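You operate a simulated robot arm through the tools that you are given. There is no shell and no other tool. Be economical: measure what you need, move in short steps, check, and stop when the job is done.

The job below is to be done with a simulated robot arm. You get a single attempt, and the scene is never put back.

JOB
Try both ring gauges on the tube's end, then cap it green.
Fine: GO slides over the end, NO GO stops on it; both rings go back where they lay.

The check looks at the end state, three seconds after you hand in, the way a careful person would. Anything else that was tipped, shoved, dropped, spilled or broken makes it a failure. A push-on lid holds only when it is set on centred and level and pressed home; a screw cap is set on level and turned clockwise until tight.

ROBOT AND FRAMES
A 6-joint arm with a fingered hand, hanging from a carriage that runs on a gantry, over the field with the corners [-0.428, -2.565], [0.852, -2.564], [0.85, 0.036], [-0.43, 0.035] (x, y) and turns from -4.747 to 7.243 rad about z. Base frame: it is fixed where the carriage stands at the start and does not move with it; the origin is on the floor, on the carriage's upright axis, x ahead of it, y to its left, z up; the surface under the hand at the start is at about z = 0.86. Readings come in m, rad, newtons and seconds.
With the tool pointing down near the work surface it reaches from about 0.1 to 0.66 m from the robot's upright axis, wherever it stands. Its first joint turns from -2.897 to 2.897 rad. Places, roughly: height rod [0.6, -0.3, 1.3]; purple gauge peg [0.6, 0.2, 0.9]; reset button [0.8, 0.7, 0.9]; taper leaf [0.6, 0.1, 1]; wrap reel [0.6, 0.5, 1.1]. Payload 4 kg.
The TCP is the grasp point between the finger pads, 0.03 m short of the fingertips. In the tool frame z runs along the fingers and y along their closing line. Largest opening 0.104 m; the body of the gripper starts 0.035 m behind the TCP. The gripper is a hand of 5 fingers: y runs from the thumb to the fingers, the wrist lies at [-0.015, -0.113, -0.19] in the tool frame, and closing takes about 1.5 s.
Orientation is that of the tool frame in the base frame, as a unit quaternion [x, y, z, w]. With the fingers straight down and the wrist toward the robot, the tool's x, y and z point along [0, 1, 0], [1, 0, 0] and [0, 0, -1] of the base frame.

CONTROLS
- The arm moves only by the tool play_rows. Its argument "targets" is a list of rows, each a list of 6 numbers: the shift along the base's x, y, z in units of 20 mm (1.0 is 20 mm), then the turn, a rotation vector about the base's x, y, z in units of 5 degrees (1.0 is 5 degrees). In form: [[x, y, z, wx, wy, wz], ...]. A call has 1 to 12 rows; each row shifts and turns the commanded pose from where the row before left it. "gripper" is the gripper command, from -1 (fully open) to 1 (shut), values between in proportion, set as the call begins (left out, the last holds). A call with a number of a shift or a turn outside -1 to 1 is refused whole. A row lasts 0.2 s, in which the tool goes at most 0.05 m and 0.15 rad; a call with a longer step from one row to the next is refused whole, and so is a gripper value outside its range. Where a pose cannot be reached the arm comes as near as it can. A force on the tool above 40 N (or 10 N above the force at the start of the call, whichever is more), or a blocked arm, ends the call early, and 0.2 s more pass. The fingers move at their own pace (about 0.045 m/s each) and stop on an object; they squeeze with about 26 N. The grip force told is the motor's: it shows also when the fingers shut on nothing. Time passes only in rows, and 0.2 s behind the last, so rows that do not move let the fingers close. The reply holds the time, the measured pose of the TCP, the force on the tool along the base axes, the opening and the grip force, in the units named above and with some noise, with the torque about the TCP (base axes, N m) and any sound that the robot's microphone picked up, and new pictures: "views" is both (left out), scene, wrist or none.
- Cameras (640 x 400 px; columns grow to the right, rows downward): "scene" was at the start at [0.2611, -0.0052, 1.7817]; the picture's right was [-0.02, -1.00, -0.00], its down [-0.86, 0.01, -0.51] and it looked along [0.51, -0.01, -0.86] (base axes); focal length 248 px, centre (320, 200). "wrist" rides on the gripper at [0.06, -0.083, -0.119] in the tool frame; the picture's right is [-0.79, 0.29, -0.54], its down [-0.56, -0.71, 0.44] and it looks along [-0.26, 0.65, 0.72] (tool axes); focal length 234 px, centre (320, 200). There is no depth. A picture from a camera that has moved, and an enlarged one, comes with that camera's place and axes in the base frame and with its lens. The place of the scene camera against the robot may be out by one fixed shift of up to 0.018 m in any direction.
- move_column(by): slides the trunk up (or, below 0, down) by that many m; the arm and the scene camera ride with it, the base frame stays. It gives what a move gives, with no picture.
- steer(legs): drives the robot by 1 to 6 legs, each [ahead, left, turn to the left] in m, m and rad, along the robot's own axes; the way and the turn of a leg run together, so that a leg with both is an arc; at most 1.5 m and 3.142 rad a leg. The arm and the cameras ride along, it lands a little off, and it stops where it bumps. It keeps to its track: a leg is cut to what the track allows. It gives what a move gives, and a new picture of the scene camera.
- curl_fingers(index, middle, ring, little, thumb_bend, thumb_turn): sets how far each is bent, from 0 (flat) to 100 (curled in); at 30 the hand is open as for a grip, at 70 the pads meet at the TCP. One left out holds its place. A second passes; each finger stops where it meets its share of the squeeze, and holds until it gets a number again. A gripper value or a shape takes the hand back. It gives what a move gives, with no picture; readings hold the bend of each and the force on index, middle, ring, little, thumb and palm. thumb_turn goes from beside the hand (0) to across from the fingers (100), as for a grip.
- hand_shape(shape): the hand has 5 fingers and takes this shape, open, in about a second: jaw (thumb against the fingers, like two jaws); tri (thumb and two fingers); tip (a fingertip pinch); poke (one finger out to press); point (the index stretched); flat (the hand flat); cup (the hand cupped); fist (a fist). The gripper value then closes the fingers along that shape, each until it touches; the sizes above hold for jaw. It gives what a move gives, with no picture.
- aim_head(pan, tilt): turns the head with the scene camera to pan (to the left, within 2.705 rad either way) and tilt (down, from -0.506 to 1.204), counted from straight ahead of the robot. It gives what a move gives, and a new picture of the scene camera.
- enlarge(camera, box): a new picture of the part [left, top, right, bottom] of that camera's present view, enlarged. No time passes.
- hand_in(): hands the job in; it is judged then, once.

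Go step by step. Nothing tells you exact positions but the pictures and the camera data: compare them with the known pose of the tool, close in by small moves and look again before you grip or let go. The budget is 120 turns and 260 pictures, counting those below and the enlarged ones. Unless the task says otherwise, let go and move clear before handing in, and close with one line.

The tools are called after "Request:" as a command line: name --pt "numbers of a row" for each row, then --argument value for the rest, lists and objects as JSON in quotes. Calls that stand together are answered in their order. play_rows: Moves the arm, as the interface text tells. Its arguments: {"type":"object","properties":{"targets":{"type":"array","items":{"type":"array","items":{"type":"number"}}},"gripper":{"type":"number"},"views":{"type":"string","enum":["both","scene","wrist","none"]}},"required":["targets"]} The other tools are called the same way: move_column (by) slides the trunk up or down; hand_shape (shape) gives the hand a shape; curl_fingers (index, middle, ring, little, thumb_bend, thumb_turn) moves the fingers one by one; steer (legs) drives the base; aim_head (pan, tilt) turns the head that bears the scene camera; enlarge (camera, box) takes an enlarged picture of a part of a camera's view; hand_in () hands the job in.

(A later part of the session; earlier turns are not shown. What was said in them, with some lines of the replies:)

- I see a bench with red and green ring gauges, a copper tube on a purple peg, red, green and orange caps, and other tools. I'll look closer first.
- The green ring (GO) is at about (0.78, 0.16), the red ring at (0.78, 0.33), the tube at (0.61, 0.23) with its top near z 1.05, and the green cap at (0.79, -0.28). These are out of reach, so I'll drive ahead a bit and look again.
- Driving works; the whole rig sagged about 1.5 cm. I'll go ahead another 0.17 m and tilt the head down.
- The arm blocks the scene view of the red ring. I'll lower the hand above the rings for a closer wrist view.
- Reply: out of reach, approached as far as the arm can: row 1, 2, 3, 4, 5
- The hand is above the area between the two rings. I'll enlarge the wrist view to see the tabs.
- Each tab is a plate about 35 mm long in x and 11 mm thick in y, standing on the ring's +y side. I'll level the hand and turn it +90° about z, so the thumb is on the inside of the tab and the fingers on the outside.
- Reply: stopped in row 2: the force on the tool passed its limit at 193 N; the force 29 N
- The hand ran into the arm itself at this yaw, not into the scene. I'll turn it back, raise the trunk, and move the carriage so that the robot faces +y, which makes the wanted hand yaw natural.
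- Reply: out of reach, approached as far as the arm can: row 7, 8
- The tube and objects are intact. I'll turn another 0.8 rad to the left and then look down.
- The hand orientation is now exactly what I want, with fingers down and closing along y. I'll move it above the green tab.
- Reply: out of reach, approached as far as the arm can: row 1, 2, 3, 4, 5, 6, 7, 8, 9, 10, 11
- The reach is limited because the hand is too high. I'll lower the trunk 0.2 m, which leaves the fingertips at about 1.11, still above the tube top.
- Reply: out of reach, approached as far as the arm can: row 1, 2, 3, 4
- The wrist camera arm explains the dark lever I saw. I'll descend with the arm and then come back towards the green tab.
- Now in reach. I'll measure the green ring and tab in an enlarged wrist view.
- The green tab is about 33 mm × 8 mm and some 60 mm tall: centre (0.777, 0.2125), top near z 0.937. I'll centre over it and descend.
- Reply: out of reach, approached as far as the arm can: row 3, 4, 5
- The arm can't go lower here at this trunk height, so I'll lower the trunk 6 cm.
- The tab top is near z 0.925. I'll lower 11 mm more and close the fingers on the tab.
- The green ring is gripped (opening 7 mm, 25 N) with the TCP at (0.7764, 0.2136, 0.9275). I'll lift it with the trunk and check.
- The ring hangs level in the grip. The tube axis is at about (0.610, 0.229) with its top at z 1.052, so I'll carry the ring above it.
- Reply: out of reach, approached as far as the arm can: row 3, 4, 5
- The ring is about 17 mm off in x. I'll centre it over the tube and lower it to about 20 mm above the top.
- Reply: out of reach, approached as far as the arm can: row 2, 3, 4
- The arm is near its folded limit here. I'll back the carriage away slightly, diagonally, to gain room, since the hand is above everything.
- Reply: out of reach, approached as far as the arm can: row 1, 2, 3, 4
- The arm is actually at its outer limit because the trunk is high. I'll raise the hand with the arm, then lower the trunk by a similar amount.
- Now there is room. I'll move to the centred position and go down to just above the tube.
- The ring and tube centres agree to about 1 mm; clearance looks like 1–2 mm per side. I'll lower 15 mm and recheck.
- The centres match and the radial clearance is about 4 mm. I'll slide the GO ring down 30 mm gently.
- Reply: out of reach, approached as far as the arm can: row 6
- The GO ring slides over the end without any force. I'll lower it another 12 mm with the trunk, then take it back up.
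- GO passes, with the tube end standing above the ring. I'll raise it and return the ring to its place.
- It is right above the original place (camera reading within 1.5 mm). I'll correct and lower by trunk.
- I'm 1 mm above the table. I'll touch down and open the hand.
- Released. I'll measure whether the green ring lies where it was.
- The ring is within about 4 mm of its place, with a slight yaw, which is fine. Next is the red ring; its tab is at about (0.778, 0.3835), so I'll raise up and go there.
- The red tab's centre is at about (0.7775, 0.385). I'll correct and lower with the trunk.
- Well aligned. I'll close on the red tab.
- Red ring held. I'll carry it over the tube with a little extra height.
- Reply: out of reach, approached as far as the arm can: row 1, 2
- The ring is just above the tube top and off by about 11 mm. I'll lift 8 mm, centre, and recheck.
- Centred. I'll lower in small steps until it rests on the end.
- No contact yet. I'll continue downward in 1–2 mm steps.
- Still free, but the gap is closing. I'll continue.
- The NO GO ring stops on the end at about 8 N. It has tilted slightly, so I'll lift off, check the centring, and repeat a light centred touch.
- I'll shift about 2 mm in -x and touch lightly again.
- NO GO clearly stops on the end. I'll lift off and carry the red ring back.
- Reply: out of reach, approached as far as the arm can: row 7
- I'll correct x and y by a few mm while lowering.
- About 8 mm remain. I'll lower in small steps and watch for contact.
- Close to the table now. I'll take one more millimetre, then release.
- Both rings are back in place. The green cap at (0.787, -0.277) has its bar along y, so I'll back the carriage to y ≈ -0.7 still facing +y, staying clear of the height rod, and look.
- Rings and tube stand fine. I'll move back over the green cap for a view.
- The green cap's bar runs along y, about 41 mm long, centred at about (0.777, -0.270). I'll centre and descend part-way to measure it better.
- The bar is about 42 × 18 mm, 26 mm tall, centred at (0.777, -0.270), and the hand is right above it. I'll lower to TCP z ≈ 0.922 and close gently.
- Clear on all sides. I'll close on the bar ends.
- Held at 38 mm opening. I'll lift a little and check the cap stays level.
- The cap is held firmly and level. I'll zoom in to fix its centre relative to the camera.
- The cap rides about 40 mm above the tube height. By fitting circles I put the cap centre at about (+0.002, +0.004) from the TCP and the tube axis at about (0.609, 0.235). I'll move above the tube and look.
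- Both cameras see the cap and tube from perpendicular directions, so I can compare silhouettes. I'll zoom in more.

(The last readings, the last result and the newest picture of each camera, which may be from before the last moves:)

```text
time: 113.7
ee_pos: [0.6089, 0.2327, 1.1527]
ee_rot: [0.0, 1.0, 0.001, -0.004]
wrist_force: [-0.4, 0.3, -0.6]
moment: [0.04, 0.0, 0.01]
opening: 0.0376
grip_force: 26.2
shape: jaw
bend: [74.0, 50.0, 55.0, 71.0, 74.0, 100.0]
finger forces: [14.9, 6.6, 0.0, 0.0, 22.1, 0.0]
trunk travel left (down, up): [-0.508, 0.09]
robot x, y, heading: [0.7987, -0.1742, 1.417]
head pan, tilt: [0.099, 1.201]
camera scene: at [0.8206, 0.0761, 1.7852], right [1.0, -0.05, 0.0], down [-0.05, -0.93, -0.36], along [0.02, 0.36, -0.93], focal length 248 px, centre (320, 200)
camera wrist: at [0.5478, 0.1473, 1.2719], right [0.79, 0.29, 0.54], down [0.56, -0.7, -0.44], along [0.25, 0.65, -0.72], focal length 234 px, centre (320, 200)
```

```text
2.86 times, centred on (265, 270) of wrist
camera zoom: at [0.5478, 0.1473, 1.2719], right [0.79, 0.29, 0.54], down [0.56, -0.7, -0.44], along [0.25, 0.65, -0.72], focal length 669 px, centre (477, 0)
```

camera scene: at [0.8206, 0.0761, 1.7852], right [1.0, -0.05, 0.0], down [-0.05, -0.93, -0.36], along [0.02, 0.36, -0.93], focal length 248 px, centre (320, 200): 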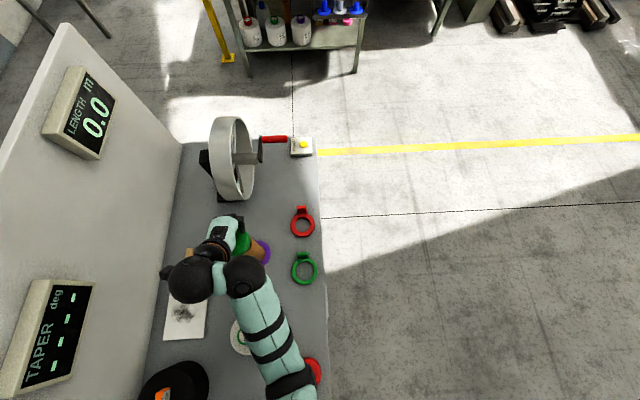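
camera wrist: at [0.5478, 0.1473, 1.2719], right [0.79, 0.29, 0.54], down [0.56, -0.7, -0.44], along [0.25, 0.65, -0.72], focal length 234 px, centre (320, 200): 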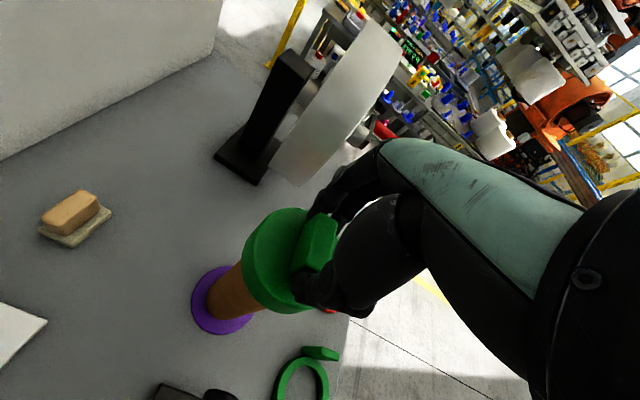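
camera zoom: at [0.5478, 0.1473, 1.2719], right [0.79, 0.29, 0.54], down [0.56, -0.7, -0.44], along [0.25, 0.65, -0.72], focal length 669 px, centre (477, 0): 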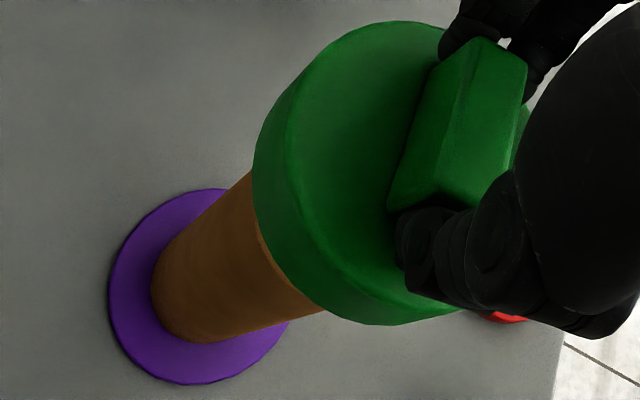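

The two views suggest moving the cap about 4 mm in +x and 3 mm in +y. I'll apply that, lower to about 10 mm above the rim, and compare the overhang in both views.

Request:
play_rows --pt "0.21 0.15 0 0 0 0" --pt "0 0 0 0 0 0" --views "none"

Request:
move_column --by -0.032

Request:
enlarge --camera "scene" --box '[226, 217, 276, 257]'

Request:
enlarge --camera "wrist" --box '[185, 200, 345, 340]'

```text
time: 114.3
ee_pos: [0.6124, 0.2352, 1.1518]
ee_rot: [-0.001, 1.0, 0.001, -0.005]
wrist_force: [-0.1, -0.7, -1.1]
moment: [0.0, -0.01, 0.03]
opening: 0.0379
grip_force: 26.3
shape: jaw
bend: [74.0, 50.0, 55.0, 71.0, 74.0, 100.0]
finger forces: [14.8, 6.7, 0.0, 0.0, 22.1, 0.0]
trunk travel left (down, up): [-0.508, 0.09]
robot x, y, heading: [0.7973, -0.1729, 1.419]
head pan, tilt: [0.099, 1.201]
```

```text
time: 115.1
ee_pos: [0.6115, 0.2357, 1.1213]
ee_rot: [-0.001, 1.0, 0.001, -0.004]
wrist_force: [1.2, 0.4, -0.4]
moment: [0.02, 0.01, -0.01]
opening: 0.0378
grip_force: 25.7
shape: jaw
bend: [74.0, 50.0, 55.0, 71.0, 74.0, 100.0]
finger forces: [14.8, 6.6, 0.1, 0.1, 22.1, 0.0]
trunk travel left (down, up): [-0.476, 0.122]
robot x, y, heading: [0.7965, -0.1768, 1.419]
head pan, tilt: [0.099, 1.201]
```

```text
10.00 times, centred on (251, 237) of scene
camera zoom: at [0.8206, 0.0761, 1.7531], right [1.0, -0.05, 0.0], down [-0.05, -0.93, -0.36], along [0.02, 0.36, -0.93], focal length 2480 px, centre (1010, -170)
```

zoom: 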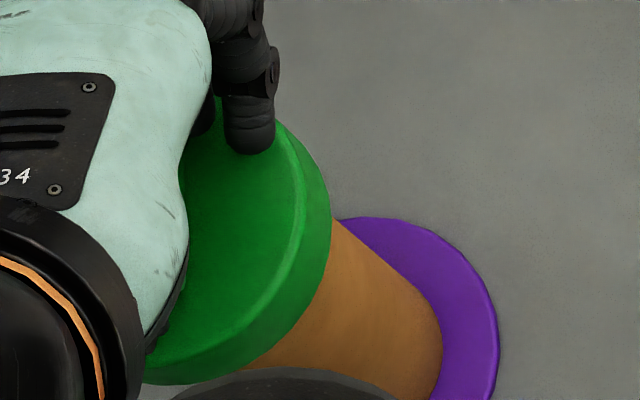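

```text
2.86 times, centred on (265, 270) of wrist
camera zoom: at [0.5522, 0.1505, 1.2402], right [0.79, 0.29, 0.54], down [0.56, -0.7, -0.44], along [0.25, 0.65, -0.72], focal length 669 px, centre (477, 0)
```

zoom: 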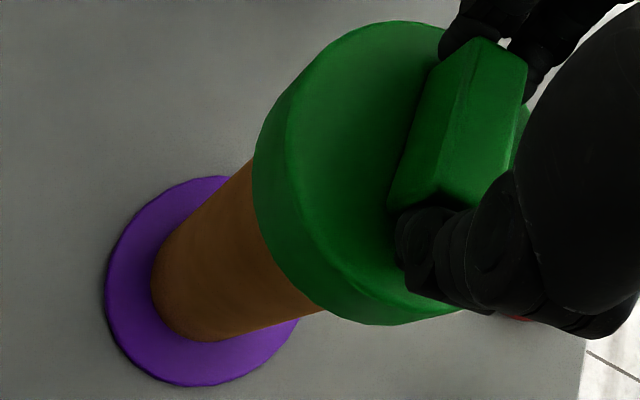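

The silhouettes in both views now agree to about 1 mm. I'll give the arm some downward room (arm up 40 mm, trunk down 40 mm) and then lower with force checks.

Request:
play_rows --pt "0 0 1 0 0 0" --pt "0 0 1 0 0 0" --pt "0 0 0.5 0 0 0" --pt "0 0 0 0 0 0" --views "none"

Request:
move_column --by -0.05

Request:
play_rows --pt "0 0 -0.15 0 0 0" --pt "0 0 -0.15 0 0 0" --pt "0 0 0 0 0 0" --views "wrist"

```text
time: 116.1
ee_pos: [0.6118, 0.2351, 1.1696]
ee_rot: [0.0, 1.0, 0.001, -0.004]
wrist_force: [-1.1, -0.7, 0.1]
moment: [0.0, 0.03, -0.01]
opening: 0.0379
grip_force: 25.8
shape: jaw
bend: [74.0, 50.0, 55.0, 71.0, 74.0, 100.0]
finger forces: [14.8, 6.7, 0.1, 0.0, 22.1, 0.1]
trunk travel left (down, up): [-0.476, 0.122]
robot x, y, heading: [0.7991, -0.1751, 1.416]
head pan, tilt: [0.099, 1.201]
```

```text
time: 117.0
ee_pos: [0.6114, 0.2344, 1.1203]
ee_rot: [-0.001, 1.0, -0.001, -0.005]
wrist_force: [1.0, -0.1, -0.7]
moment: [0.0, 0.01, -0.02]
opening: 0.0378
grip_force: 26.2
shape: jaw
bend: [74.0, 50.0, 55.0, 71.0, 74.0, 100.0]
finger forces: [14.8, 6.5, 0.0, 0.0, 22.1, 0.0]
trunk travel left (down, up): [-0.426, 0.172]
robot x, y, heading: [0.7947, -0.1731, 1.419]
head pan, tilt: [0.099, 1.201]
```

```text
time: 117.8
ee_pos: [0.6113, 0.2353, 1.1127]
ee_rot: [0.0, 1.0, 0.001, -0.004]
wrist_force: [0.2, 0.2, -0.9]
moment: [-0.01, 0.0, 0.0]
opening: 0.0377
grip_force: 26.2
shape: jaw
bend: [74.0, 50.0, 55.0, 71.0, 74.0, 100.0]
finger forces: [14.8, 6.5, 0.0, 0.1, 22.2, 0.0]
trunk travel left (down, up): [-0.426, 0.172]
robot x, y, heading: [0.7989, -0.1751, 1.416]
head pan, tilt: [0.099, 1.201]
camera wrist: at [0.552, 0.1505, 1.2337], right [0.79, 0.29, 0.54], down [0.56, -0.7, -0.44], along [0.25, 0.65, -0.72], focal length 234 px, centre (320, 200)
```

wrist: 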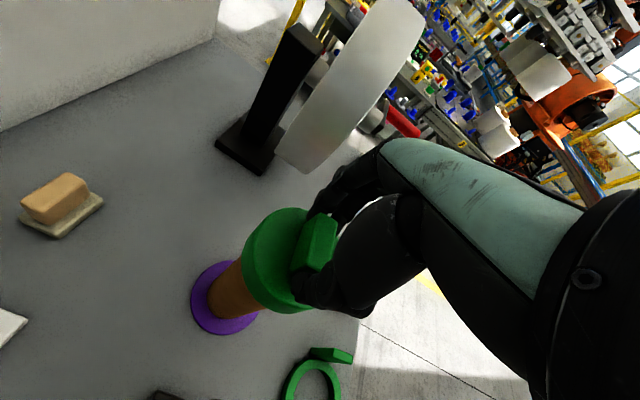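

I'll lower a further 6 mm in 2 mm steps, watching the force.

Request:
play_rows --pt "0 0 -0.1 0 0 0" --pt "0 0 -0.1 0 0 0" --pt "0 0 0 0 0 0" --views "none"

Request:
play_rows --pt "0 0 -0.1 0 0 0" --pt "0 0 0 0 0 0" --views "none"

Request:
enlarge --camera "scene" --box '[226, 212, 276, 252]'

Request:
enlarge --camera "wrist" --box '[185, 200, 345, 340]'

```text
time: 118.6
ee_pos: [0.6135, 0.2334, 1.1097]
ee_rot: [-0.001, 1.0, 0.001, -0.004]
wrist_force: [1.0, 0.4, -0.7]
moment: [0.04, 0.02, -0.01]
opening: 0.0379
grip_force: 26.1
shape: jaw
bend: [74.0, 50.0, 55.0, 71.0, 74.0, 100.0]
finger forces: [14.8, 6.5, 0.0, 0.0, 22.0, 0.0]
trunk travel left (down, up): [-0.426, 0.172]
robot x, y, heading: [0.7985, -0.1718, 1.418]
head pan, tilt: [0.099, 1.201]
```

```text
time: 119.2
ee_pos: [0.6116, 0.234, 1.1069]
ee_rot: [-0.001, 1.0, 0.001, -0.005]
wrist_force: [-0.7, -0.5, -0.1]
moment: [-0.02, 0.0, 0.0]
opening: 0.0378
grip_force: 25.9
shape: jaw
bend: [74.0, 50.0, 55.0, 71.0, 74.0, 100.0]
finger forces: [14.8, 6.4, 0.0, 0.1, 22.1, 0.0]
trunk travel left (down, up): [-0.426, 0.172]
robot x, y, heading: [0.7962, -0.1694, 1.417]
head pan, tilt: [0.099, 1.201]
```

```text
10.00 times, centred on (251, 232) of scene
camera zoom: at [0.8206, 0.0761, 1.7032], right [1.0, -0.05, 0.0], down [-0.05, -0.93, -0.36], along [0.02, 0.36, -0.93], focal length 2480 px, centre (1010, -120)
```

zoom: 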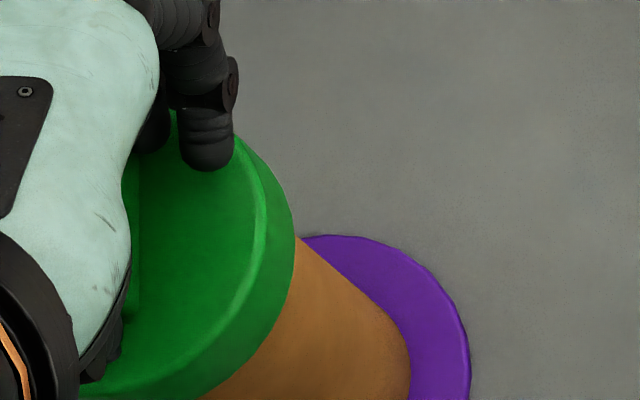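

```text
2.86 times, centred on (265, 270) of wrist
camera zoom: at [0.552, 0.1499, 1.2276], right [0.79, 0.29, 0.54], down [0.56, -0.7, -0.44], along [0.25, 0.65, -0.72], focal length 669 px, centre (477, 0)
```

zoom: 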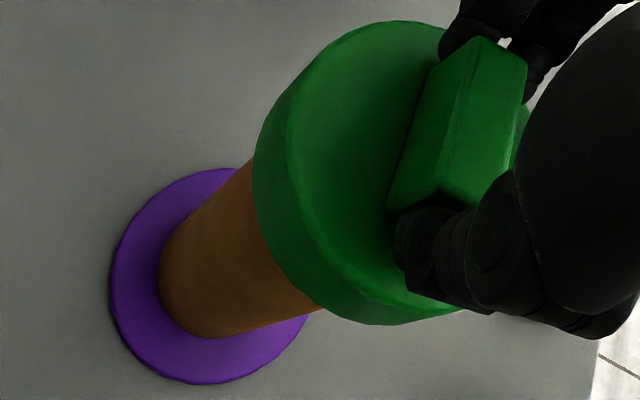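

No contact yet. I'll continue slowly.

Request:
play_rows --pt "0 0 -0.1 0 0 0" --pt "0 0 0 0 0 0" --views "none"

Request:
play_rows --pt "0 0 -0.1 0 0 0" --pt "0 0 0 0 0 0" --views "none"

Request:
play_rows --pt "0 0 -0.1 0 0 0" --pt "0 0 0 0 0 0" --views "none"

```text
time: 119.8
ee_pos: [0.6112, 0.2334, 1.1045]
ee_rot: [-0.002, 1.0, 0.001, -0.005]
wrist_force: [0.2, -0.2, 0.9]
moment: [-0.01, -0.05, 0.02]
opening: 0.0379
grip_force: 25.5
shape: jaw
bend: [74.0, 50.0, 55.0, 71.0, 74.0, 100.0]
finger forces: [14.9, 6.5, 0.0, 0.0, 22.1, 0.0]
trunk travel left (down, up): [-0.426, 0.172]
robot x, y, heading: [0.7987, -0.1717, 1.42]
head pan, tilt: [0.099, 1.201]
```

```text
time: 120.4
ee_pos: [0.6112, 0.2339, 1.1032]
ee_rot: [-0.001, 1.0, 0.0, -0.004]
wrist_force: [-0.6, 0.4, 0.3]
moment: [0.0, 0.0, -0.02]
opening: 0.0377
grip_force: 25.8
shape: jaw
bend: [74.0, 50.0, 55.0, 71.0, 74.0, 100.0]
finger forces: [14.8, 6.5, 0.0, 0.0, 22.1, 0.1]
trunk travel left (down, up): [-0.426, 0.172]
robot x, y, heading: [0.7957, -0.1705, 1.418]
head pan, tilt: [0.099, 1.201]
```

```text
time: 121.0
ee_pos: [0.6126, 0.235, 1.1012]
ee_rot: [-0.001, 1.0, 0.001, -0.004]
wrist_force: [-1.3, -0.4, -0.4]
moment: [-0.01, -0.01, -0.01]
opening: 0.038
grip_force: 26.2
shape: jaw
bend: [74.0, 50.0, 55.0, 71.0, 74.0, 100.0]
finger forces: [14.8, 6.6, 0.1, 0.0, 22.1, 0.0]
trunk travel left (down, up): [-0.426, 0.172]
robot x, y, heading: [0.7962, -0.1725, 1.417]
head pan, tilt: [0.099, 1.201]
```

Still no contact, so it may be sliding over the end. I'll check the view and continue.

Request:
play_rows --pt "0 0 -0.1 0 0 0" --pt "0 0 -0.1 0 0 0" --pt "0 0 0 0 0 0" --views "none"

Request:
enlarge --camera "scene" --box '[216, 212, 276, 260]'

Request:
enlarge --camera "wrist" --box '[185, 200, 345, 340]'

```text
time: 121.8
ee_pos: [0.6114, 0.2352, 1.0982]
ee_rot: [-0.001, 1.0, 0.001, -0.004]
wrist_force: [0.0, -0.5, 0.0]
moment: [0.05, -0.01, -0.01]
opening: 0.038
grip_force: 26.1
shape: jaw
bend: [74.0, 50.0, 55.0, 71.0, 74.0, 100.0]
finger forces: [14.9, 6.5, 0.1, 0.0, 22.1, 0.0]
trunk travel left (down, up): [-0.426, 0.172]
robot x, y, heading: [0.7986, -0.1736, 1.418]
head pan, tilt: [0.099, 1.201]
```

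```text
8.33 times, centred on (246, 236) of scene
camera zoom: at [0.8206, 0.0761, 1.7032], right [1.0, -0.05, 0.0], down [-0.05, -0.93, -0.36], along [0.02, 0.36, -0.93], focal length 2067 px, centre (937, -100)
```

zoom: 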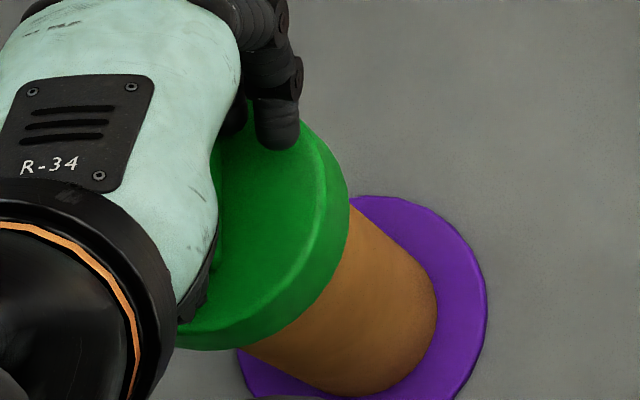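

```text
2.86 times, centred on (265, 270) of wrist
camera zoom: at [0.5522, 0.1501, 1.2175], right [0.79, 0.29, 0.54], down [0.56, -0.7, -0.44], along [0.25, 0.65, -0.72], focal length 669 px, centre (477, 0)
```

zoom: 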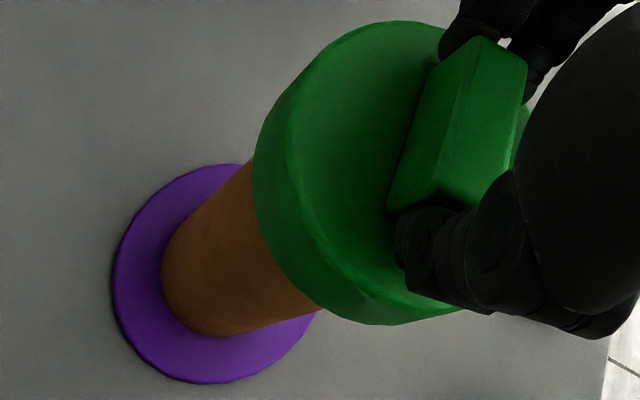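

The cap bottom is already about 11 mm below the tube top, so it has slid on centred. I'll continue down until it resists.

Request:
play_rows --pt "0 0 -0.1 0 0 0" --pt "0 0 -0.1 0 0 0" --pt "0 0 0 0 0 0" --views "none"

Request:
play_rows --pt "0 0 -0.1 0 0 0" --pt "0 0 -0.1 0 0 0" --pt "0 0 0 0 0 0" --views "none"

```text
time: 122.6
ee_pos: [0.6105, 0.2351, 1.094]
ee_rot: [0.0, 1.0, 0.001, -0.003]
wrist_force: [0.0, 0.7, -0.7]
moment: [0.03, -0.01, -0.01]
opening: 0.038
grip_force: 25.8
shape: jaw
bend: [74.0, 50.0, 55.0, 71.0, 74.0, 100.0]
finger forces: [14.8, 6.5, 0.0, 0.0, 22.0, 0.1]
trunk travel left (down, up): [-0.426, 0.172]
robot x, y, heading: [0.7962, -0.1763, 1.419]
head pan, tilt: [0.099, 1.201]
```

```text
time: 123.4
ee_pos: [0.6113, 0.2349, 1.0898]
ee_rot: [-0.001, 1.0, 0.001, -0.004]
wrist_force: [0.0, 0.2, -0.9]
moment: [0.01, -0.03, -0.01]
opening: 0.0377
grip_force: 26.0
shape: jaw
bend: [74.0, 50.0, 55.0, 71.0, 74.0, 100.0]
finger forces: [14.8, 6.5, 0.1, 0.0, 22.0, 0.1]
trunk travel left (down, up): [-0.426, 0.172]
robot x, y, heading: [0.8005, -0.1725, 1.418]
head pan, tilt: [0.099, 1.201]
```

Request:
play_rows --pt "0 0 -0.1 0 0 0" --pt "0 0 -0.1 0 0 0" --pt "0 0 0 0 0 0" --views "wrist"

Request:
enlarge --camera "scene" --box '[216, 212, 276, 260]'

```text
time: 124.2
ee_pos: [0.6121, 0.2351, 1.0859]
ee_rot: [0.0, 1.0, 0.001, -0.005]
wrist_force: [0.0, -0.2, -0.2]
moment: [0.04, 0.0, -0.01]
opening: 0.0379
grip_force: 26.2
shape: jaw
bend: [74.0, 50.0, 55.0, 71.0, 74.0, 100.0]
finger forces: [14.9, 6.5, 0.0, 0.1, 22.1, 0.0]
trunk travel left (down, up): [-0.426, 0.172]
robot x, y, heading: [0.7949, -0.1719, 1.419]
head pan, tilt: [0.099, 1.201]
camera wrist: at [0.5521, 0.1503, 1.2059], right [0.79, 0.29, 0.54], down [0.56, -0.7, -0.44], along [0.25, 0.65, -0.72], focal length 234 px, centre (320, 200)
```

wrist: 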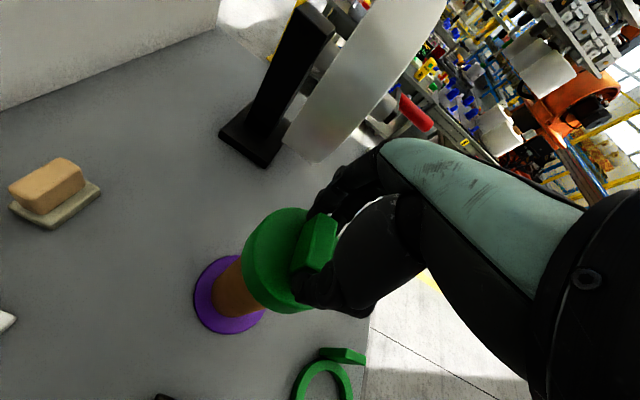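

```text
8.33 times, centred on (246, 236) of scene
camera zoom: at [0.8206, 0.0761, 1.7032], right [1.0, -0.05, 0.0], down [-0.05, -0.93, -0.36], along [0.02, 0.36, -0.93], focal length 2067 px, centre (937, -100)
```

zoom: 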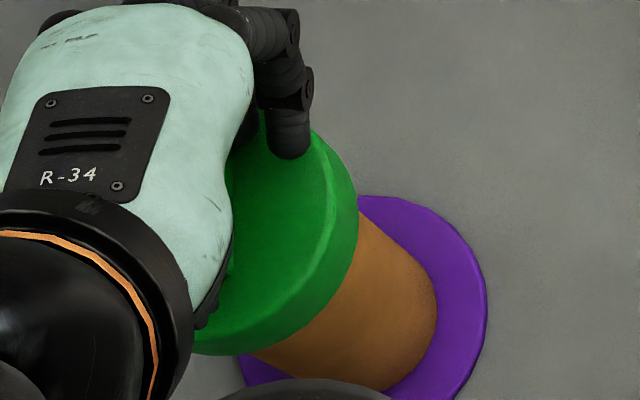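

The cap's top should be close to the tube top now. I'll go on in 1 mm steps.

Request:
play_rows --pt "0 0 -0.06 0 0 0" --pt "0 0 -0.06 0 0 0" --pt "0 0 -0.06 0 0 0" --pt "0 0 0 0 0 0" --views "none"

Request:
play_rows --pt "0 0 -0.06 0 0 0" --pt "0 0 -0.06 0 0 0" --pt "0 0 0 0 0 0" --views "none"

```text
time: 125.2
ee_pos: [0.613, 0.2358, 1.0839]
ee_rot: [-0.001, 1.0, 0.002, -0.005]
wrist_force: [1.1, -2.2, 19.3]
moment: [0.03, 0.02, -0.05]
opening: 0.0391
grip_force: 25.5
shape: jaw
bend: [74.0, 50.0, 55.0, 71.0, 74.0, 100.0]
finger forces: [15.5, 7.6, 0.0, 0.0, 25.5, 0.0]
trunk travel left (down, up): [-0.426, 0.172]
robot x, y, heading: [0.7968, -0.1715, 1.422]
head pan, tilt: [0.099, 1.201]
```

```text
time: 126.0
ee_pos: [0.6107, 0.2361, 1.0813]
ee_rot: [-0.001, 1.0, 0.003, -0.006]
wrist_force: [3.0, -4.6, 39.4]
moment: [-0.28, -0.04, -0.12]
opening: 0.0412
grip_force: 26.0
shape: jaw
bend: [74.0, 50.0, 55.0, 71.0, 74.0, 100.0]
finger forces: [15.9, 9.5, 0.1, 0.0, 32.5, 0.1]
trunk travel left (down, up): [-0.426, 0.172]
robot x, y, heading: [0.798, -0.1702, 1.415]
head pan, tilt: [0.099, 1.201]
```

About 39 N now. I'll look at whether the cap is seated.

Request:
enlarge --camera "wrist" --box '[185, 200, 345, 340]'

Request:
enlarge --camera "scene" --box '[216, 212, 276, 260]'

```text
2.86 times, centred on (265, 270) of wrist
camera zoom: at [0.5516, 0.1516, 1.2016], right [0.79, 0.29, 0.54], down [0.55, -0.7, -0.45], along [0.25, 0.65, -0.72], focal length 669 px, centre (477, 0)
```

zoom: 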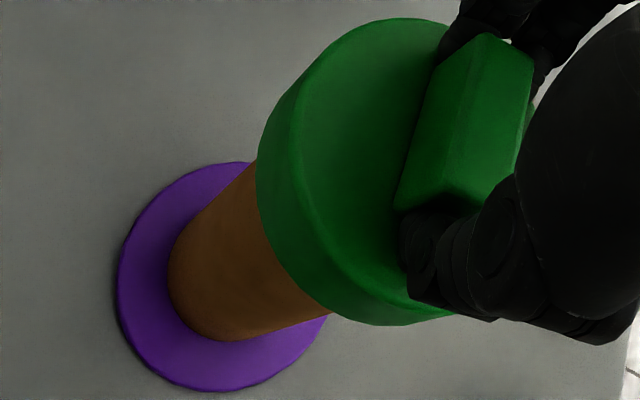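

```text
8.33 times, centred on (246, 236) of scene
camera zoom: at [0.8204, 0.0766, 1.7037], right [1.0, -0.05, 0.0], down [-0.05, -0.93, -0.36], along [0.02, 0.36, -0.93], focal length 2067 px, centre (937, -100)
```

zoom: 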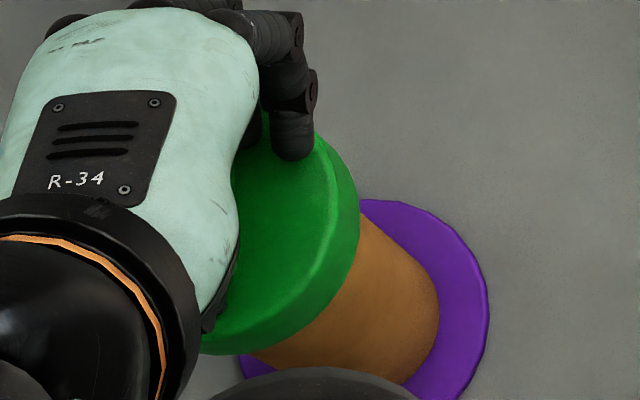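

It has bottomed or nearly so, and the fingers are starting to slip on the bar. I'll release, rise, and press the bar's centre from above with closed fingertips.

Request:
play_rows --pt "0 0 0.15 0 0 0" --pt "0 0 0 0 0 0" --views "none"

Request:
play_rows --pt "0 0 0 0 0 0" --pt "0 0 0 0 0 0" --pt "0 0 0 0 0 0" --pt "0 0 0 0 0 0" --pt "0 0 0 0 0 0" --pt "0 0 0 0 0 0" --pt "0 0 0 0 0 0" --gripper -1 --views "wrist"

Request:
enlarge --camera "wrist" --box '[185, 200, 345, 340]'

```text
time: 126.6
ee_pos: [0.611, 0.2351, 1.0822]
ee_rot: [-0.001, 1.0, 0.001, -0.004]
wrist_force: [1.9, -1.5, 23.2]
moment: [0.07, 0.01, -0.08]
opening: 0.0409
grip_force: 25.6
shape: jaw
bend: [74.0, 50.0, 55.0, 71.0, 74.0, 100.0]
finger forces: [16.7, 9.1, 0.0, 0.1, 25.3, 0.0]
trunk travel left (down, up): [-0.426, 0.172]
robot x, y, heading: [0.7948, -0.1708, 1.412]
head pan, tilt: [0.099, 1.201]
```

```text
time: 128.2
ee_pos: [0.6117, 0.2342, 1.0816]
ee_rot: [0.0, 1.0, 0.001, -0.004]
wrist_force: [0.3, 0.2, -0.2]
moment: [-0.07, 0.03, -0.01]
opening: 0.1034
grip_force: 0.1
shape: jaw
bend: [30.0, 30.0, 30.0, 30.0, 30.0, 97.0]
finger forces: [0.0, 0.1, 0.0, 0.1, 0.1, 0.0]
trunk travel left (down, up): [-0.426, 0.172]
robot x, y, heading: [0.8018, -0.1723, 1.418]
head pan, tilt: [0.099, 1.201]
camera wrist: at [0.5521, 0.1502, 1.2025], right [0.79, 0.29, 0.54], down [0.56, -0.7, -0.44], along [0.25, 0.65, -0.72], focal length 234 px, centre (320, 200)
```

wrist: 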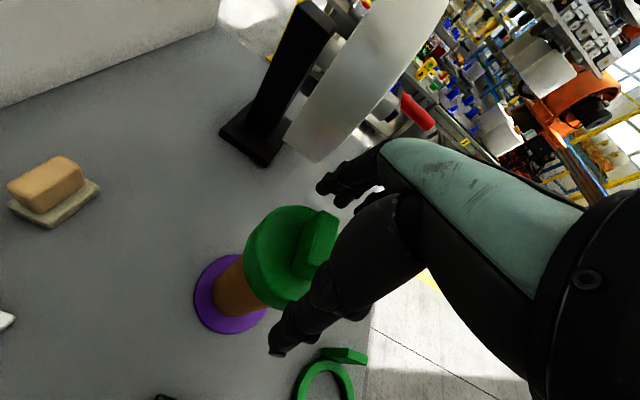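

```text
2.86 times, centred on (265, 270) of wrist
camera zoom: at [0.5521, 0.1502, 1.2025], right [0.79, 0.29, 0.54], down [0.56, -0.7, -0.44], along [0.25, 0.65, -0.72], focal length 669 px, centre (477, 0)
```

zoom: 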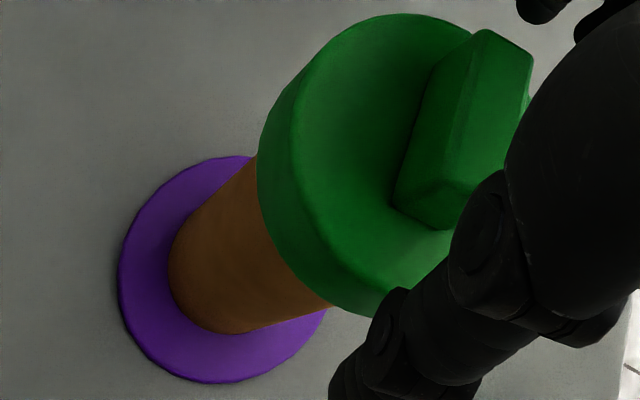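

The cap sits on the tube. I'll rise, close the fingers, and come down on the centre of the bar.

Request:
move_column --by 0.06

Request:
play_rows --pt "0 0.08 0 0 0 0" --pt "0 0 0 0 0 0" --pt "0 0 0 0 0 0" --pt "0 0 0 0 0 0" --pt "0 0 0 0 0 0" --pt "0 0 0 0 0 0" --pt "0 0 0 0 0 0" --pt "0 0 0 0 0 0" --pt "0 0 0 0 0 0" --gripper 1

Request:
enlarge --camera "wrist" --box '[185, 200, 345, 340]'

```text
time: 129.2
ee_pos: [0.6115, 0.2344, 1.1428]
ee_rot: [-0.001, 1.0, 0.001, -0.004]
wrist_force: [-0.7, -0.4, -0.7]
moment: [0.05, -0.03, -0.01]
opening: 0.1036
grip_force: 0.1
shape: jaw
bend: [30.0, 30.0, 30.0, 30.0, 30.0, 97.0]
finger forces: [0.0, 0.0, 0.1, 0.1, 0.0, 0.0]
trunk travel left (down, up): [-0.486, 0.112]
robot x, y, heading: [0.7946, -0.1767, 1.419]
head pan, tilt: [0.099, 1.201]
```

```text
time: 131.2
ee_pos: [0.6116, 0.2367, 1.1423]
ee_rot: [-0.001, 1.0, 0.001, -0.004]
wrist_force: [0.0, 0.0, -0.1]
moment: [0.0, 0.01, 0.0]
opening: 0.0
grip_force: 26.6
shape: jaw
bend: [70.0, 70.0, 70.0, 55.0, 46.0, 100.0]
finger forces: [0.0, 0.0, 0.1, 0.0, 0.0, 0.0]
trunk travel left (down, up): [-0.486, 0.112]
robot x, y, heading: [0.7982, -0.1735, 1.418]
head pan, tilt: [0.099, 1.201]
camera scene: at [0.8206, 0.0761, 1.7632], right [1.0, -0.05, 0.0], down [-0.05, -0.93, -0.36], along [0.02, 0.36, -0.93], focal length 248 px, centre (320, 200)
camera wrist: at [0.5518, 0.1517, 1.2625], right [0.79, 0.29, 0.54], down [0.56, -0.7, -0.44], along [0.25, 0.65, -0.72], focal length 234 px, centre (320, 200)
```

scene: 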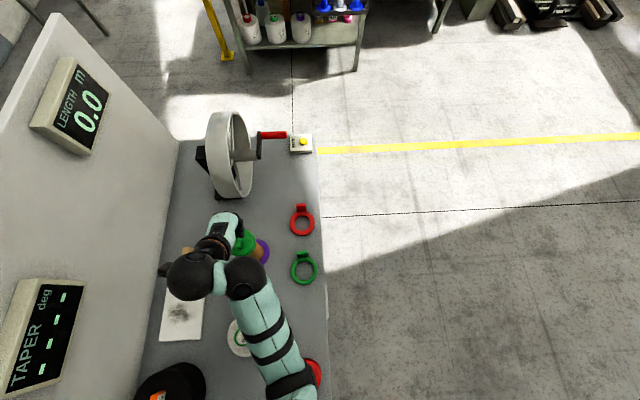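
wrist: 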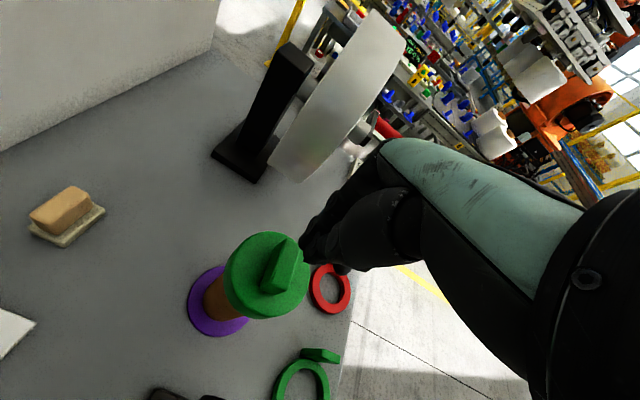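

```text
2.86 times, centred on (265, 270) of wrist
camera zoom: at [0.5518, 0.1517, 1.2625], right [0.79, 0.29, 0.54], down [0.56, -0.7, -0.44], along [0.25, 0.65, -0.72], focal length 669 px, centre (477, 0)
```

zoom: 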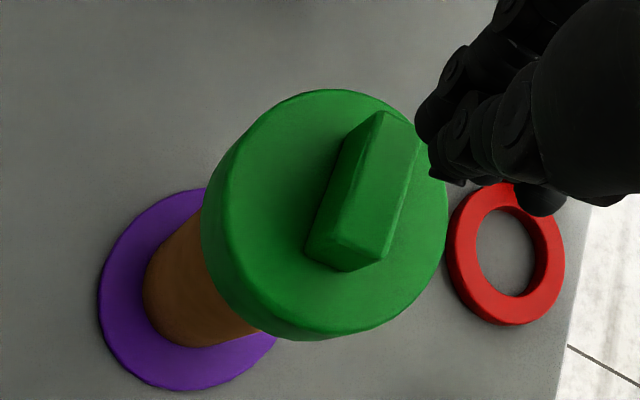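

The cap sits level and concentric, and the closed fingertips are right above the bar centre. I'll press down.

Request:
move_column --by -0.03

Request:
play_rows --pt "0 0 -0.15 0 0 0" --pt "0 0 -0.15 0 0 0" --pt "0 0 -0.15 0 0 0" --pt "0 0 0 0 0 0" --views "wrist"

```text
time: 131.9
ee_pos: [0.6112, 0.2366, 1.1114]
ee_rot: [0.0, 1.0, 0.001, -0.005]
wrist_force: [0.2, -1.1, -0.5]
moment: [-0.03, 0.02, -0.03]
opening: 0.0
grip_force: 25.8
shape: jaw
bend: [70.0, 70.0, 70.0, 55.0, 46.0, 100.0]
finger forces: [0.0, 0.0, 0.1, 0.0, 0.0, 0.1]
trunk travel left (down, up): [-0.456, 0.142]
robot x, y, heading: [0.8002, -0.1752, 1.417]
head pan, tilt: [0.099, 1.201]
```

```text
time: 132.7
ee_pos: [0.6108, 0.2395, 1.1094]
ee_rot: [0.0, 1.0, 0.008, -0.007]
wrist_force: [2.0, -1.8, 15.4]
moment: [-0.1, -0.06, 0.01]
opening: 0.0
grip_force: 26.1
shape: jaw
bend: [70.0, 70.0, 70.0, 55.0, 46.0, 100.0]
finger forces: [0.0, 0.0, 0.1, 0.0, 0.1, 0.1]
trunk travel left (down, up): [-0.456, 0.142]
robot x, y, heading: [0.7979, -0.1729, 1.42]
head pan, tilt: [0.099, 1.201]
stopped in row 4: the force on the tool passed its limit at 45 N (the readings are from after the stop); the commanded pose is now the measured one
camera wrist: at [0.5515, 0.1529, 1.2291], right [0.8, 0.28, 0.53], down [0.55, -0.7, -0.46], along [0.25, 0.66, -0.71], focal length 234 px, centre (320, 200)
```

wrist: 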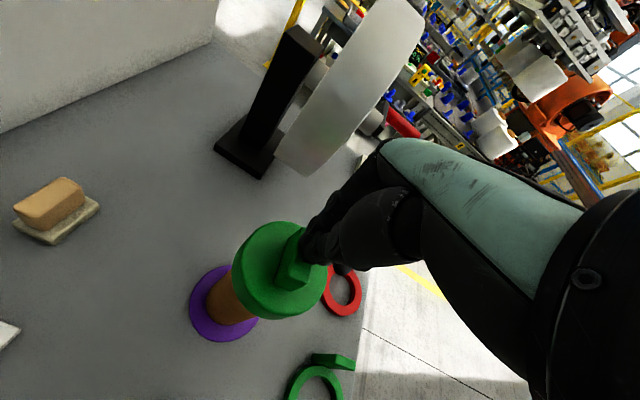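

Pressed with 45 N. I'll press once more and then compare the cap's height.

Request:
play_rows --pt "0 -0.05 -0.1 0 0 0" --pt "0 0 -0.1 0 0 0" --pt "0 0 -0.05 0 0 0" --pt "0 0 0 0 0 0" --pt "0 0 0 0 0 0" --views "none"

Request:
play_rows --pt "0 0 -0.1 0 0 0" --pt "0 0 -0.1 0 0 0" --pt "0 0 0 0 0 0" --views "none"

```text
time: 133.3
ee_pos: [0.6087, 0.2389, 1.1102]
ee_rot: [-0.001, 1.0, 0.012, -0.009]
wrist_force: [1.3, -1.3, 13.2]
moment: [-0.07, -0.08, 0.0]
opening: 0.0
grip_force: 26.0
shape: jaw
bend: [70.0, 70.0, 70.0, 55.0, 46.0, 100.0]
finger forces: [0.1, 0.0, 0.0, 0.0, 0.0, 0.0]
trunk travel left (down, up): [-0.456, 0.142]
robot x, y, heading: [0.802, -0.1727, 1.417]
head pan, tilt: [0.099, 1.201]
stopped in row 2: the force on the tool passed its limit at 44 N (the readings are from after the stop); the commanded pose is now the measured one
```

```text
time: 133.9
ee_pos: [0.6094, 0.2415, 1.1095]
ee_rot: [0.0, 1.0, 0.016, -0.012]
wrist_force: [0.8, -1.6, 13.8]
moment: [-0.08, -0.06, 0.02]
opening: 0.0002
grip_force: 26.0
shape: jaw
bend: [70.0, 70.0, 70.0, 55.0, 46.0, 100.0]
finger forces: [0.1, 0.0, 0.0, 0.0, 0.0, 0.1]
trunk travel left (down, up): [-0.456, 0.142]
robot x, y, heading: [0.8005, -0.1746, 1.42]
head pan, tilt: [0.099, 1.201]
stopped in row 2: the force on the tool passed its limit at 43 N (the readings are from after the stop); the commanded pose is now the measured one
```

The cap no longer moves under 45 N, so it's solidly seated. I'll rise and inspect.

Request:
move_column --by 0.08

Request:
play_rows --pt "0 -0.1 0.5 0 0 0" --pt "0 0 0.5 0 0 0" --gripper -1 --views "wrist"

Request:
enlarge --camera "wrist" --box '[180, 220, 320, 340]'

Request:
enlarge --camera "scene" --box '[220, 220, 280, 268]'

```text
time: 135.0
ee_pos: [0.6097, 0.2389, 1.1887]
ee_rot: [0.0, 1.0, 0.013, -0.01]
wrist_force: [0.7, 0.3, 0.0]
moment: [0.0, -0.02, -0.01]
opening: 0.0
grip_force: 25.7
shape: jaw
bend: [70.0, 70.0, 70.0, 55.0, 46.0, 100.0]
finger forces: [0.0, 0.0, 0.0, 0.1, 0.1, 0.0]
trunk travel left (down, up): [-0.536, 0.062]
robot x, y, heading: [0.8027, -0.1726, 1.423]
head pan, tilt: [0.099, 1.201]
```

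```text
time: 135.6
ee_pos: [0.6092, 0.2378, 1.2078]
ee_rot: [0.0, 1.0, 0.014, -0.01]
wrist_force: [-0.5, 0.7, -0.4]
moment: [0.01, 0.04, -0.01]
opening: 0.104
grip_force: 0.0
shape: jaw
bend: [30.0, 30.0, 30.0, 30.0, 30.0, 97.0]
finger forces: [0.0, 0.0, 0.1, 0.0, 0.0, 0.0]
trunk travel left (down, up): [-0.536, 0.062]
robot x, y, heading: [0.7973, -0.1762, 1.417]
head pan, tilt: [0.099, 1.201]
camera wrist: at [0.551, 0.15, 1.3275], right [0.8, 0.27, 0.53], down [0.55, -0.69, -0.47], along [0.24, 0.67, -0.7], focal length 234 px, centre (320, 200)
```

wrist: 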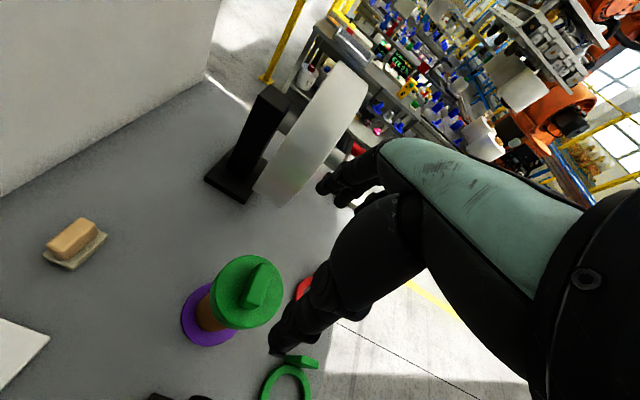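

```text
3.33 times, centred on (250, 280) of wrist
camera zoom: at [0.551, 0.15, 1.3275], right [0.8, 0.27, 0.53], down [0.55, -0.69, -0.47], along [0.24, 0.67, -0.7], focal length 781 px, centre (553, -67)
```

zoom: 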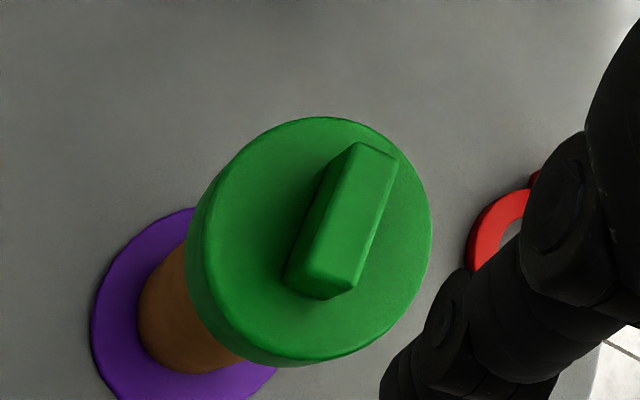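

```text
8.33 times, centred on (250, 244) of scene
camera zoom: at [0.8208, 0.0758, 1.8132], right [1.0, -0.05, 0.0], down [-0.05, -0.93, -0.36], along [0.02, 0.36, -0.93], focal length 2067 px, centre (903, -167)
```

zoom: 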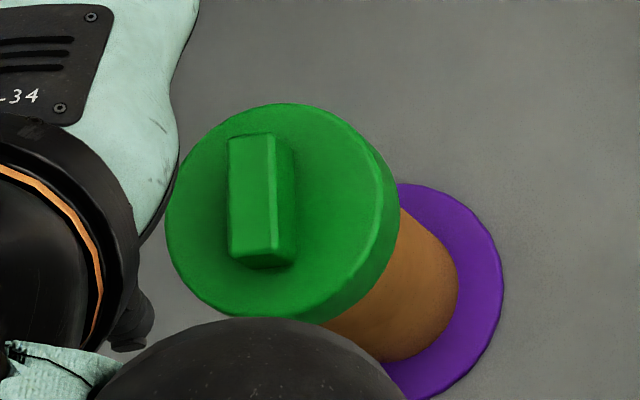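

The cap sits level, centred and home, both rings lie where they were, nothing else has moved, and the hand is clear above. I'm handing in.

Request:
hand_in

```text
The job is handed in.
```

The GO ring slid over the tube's end and the NO GO ring stopped on it. Both rings are back within a few millimetres of where they lay, the green a few degrees turned. The green cap is on level and didn't move under three 45 N presses; I didn't pull-test it.
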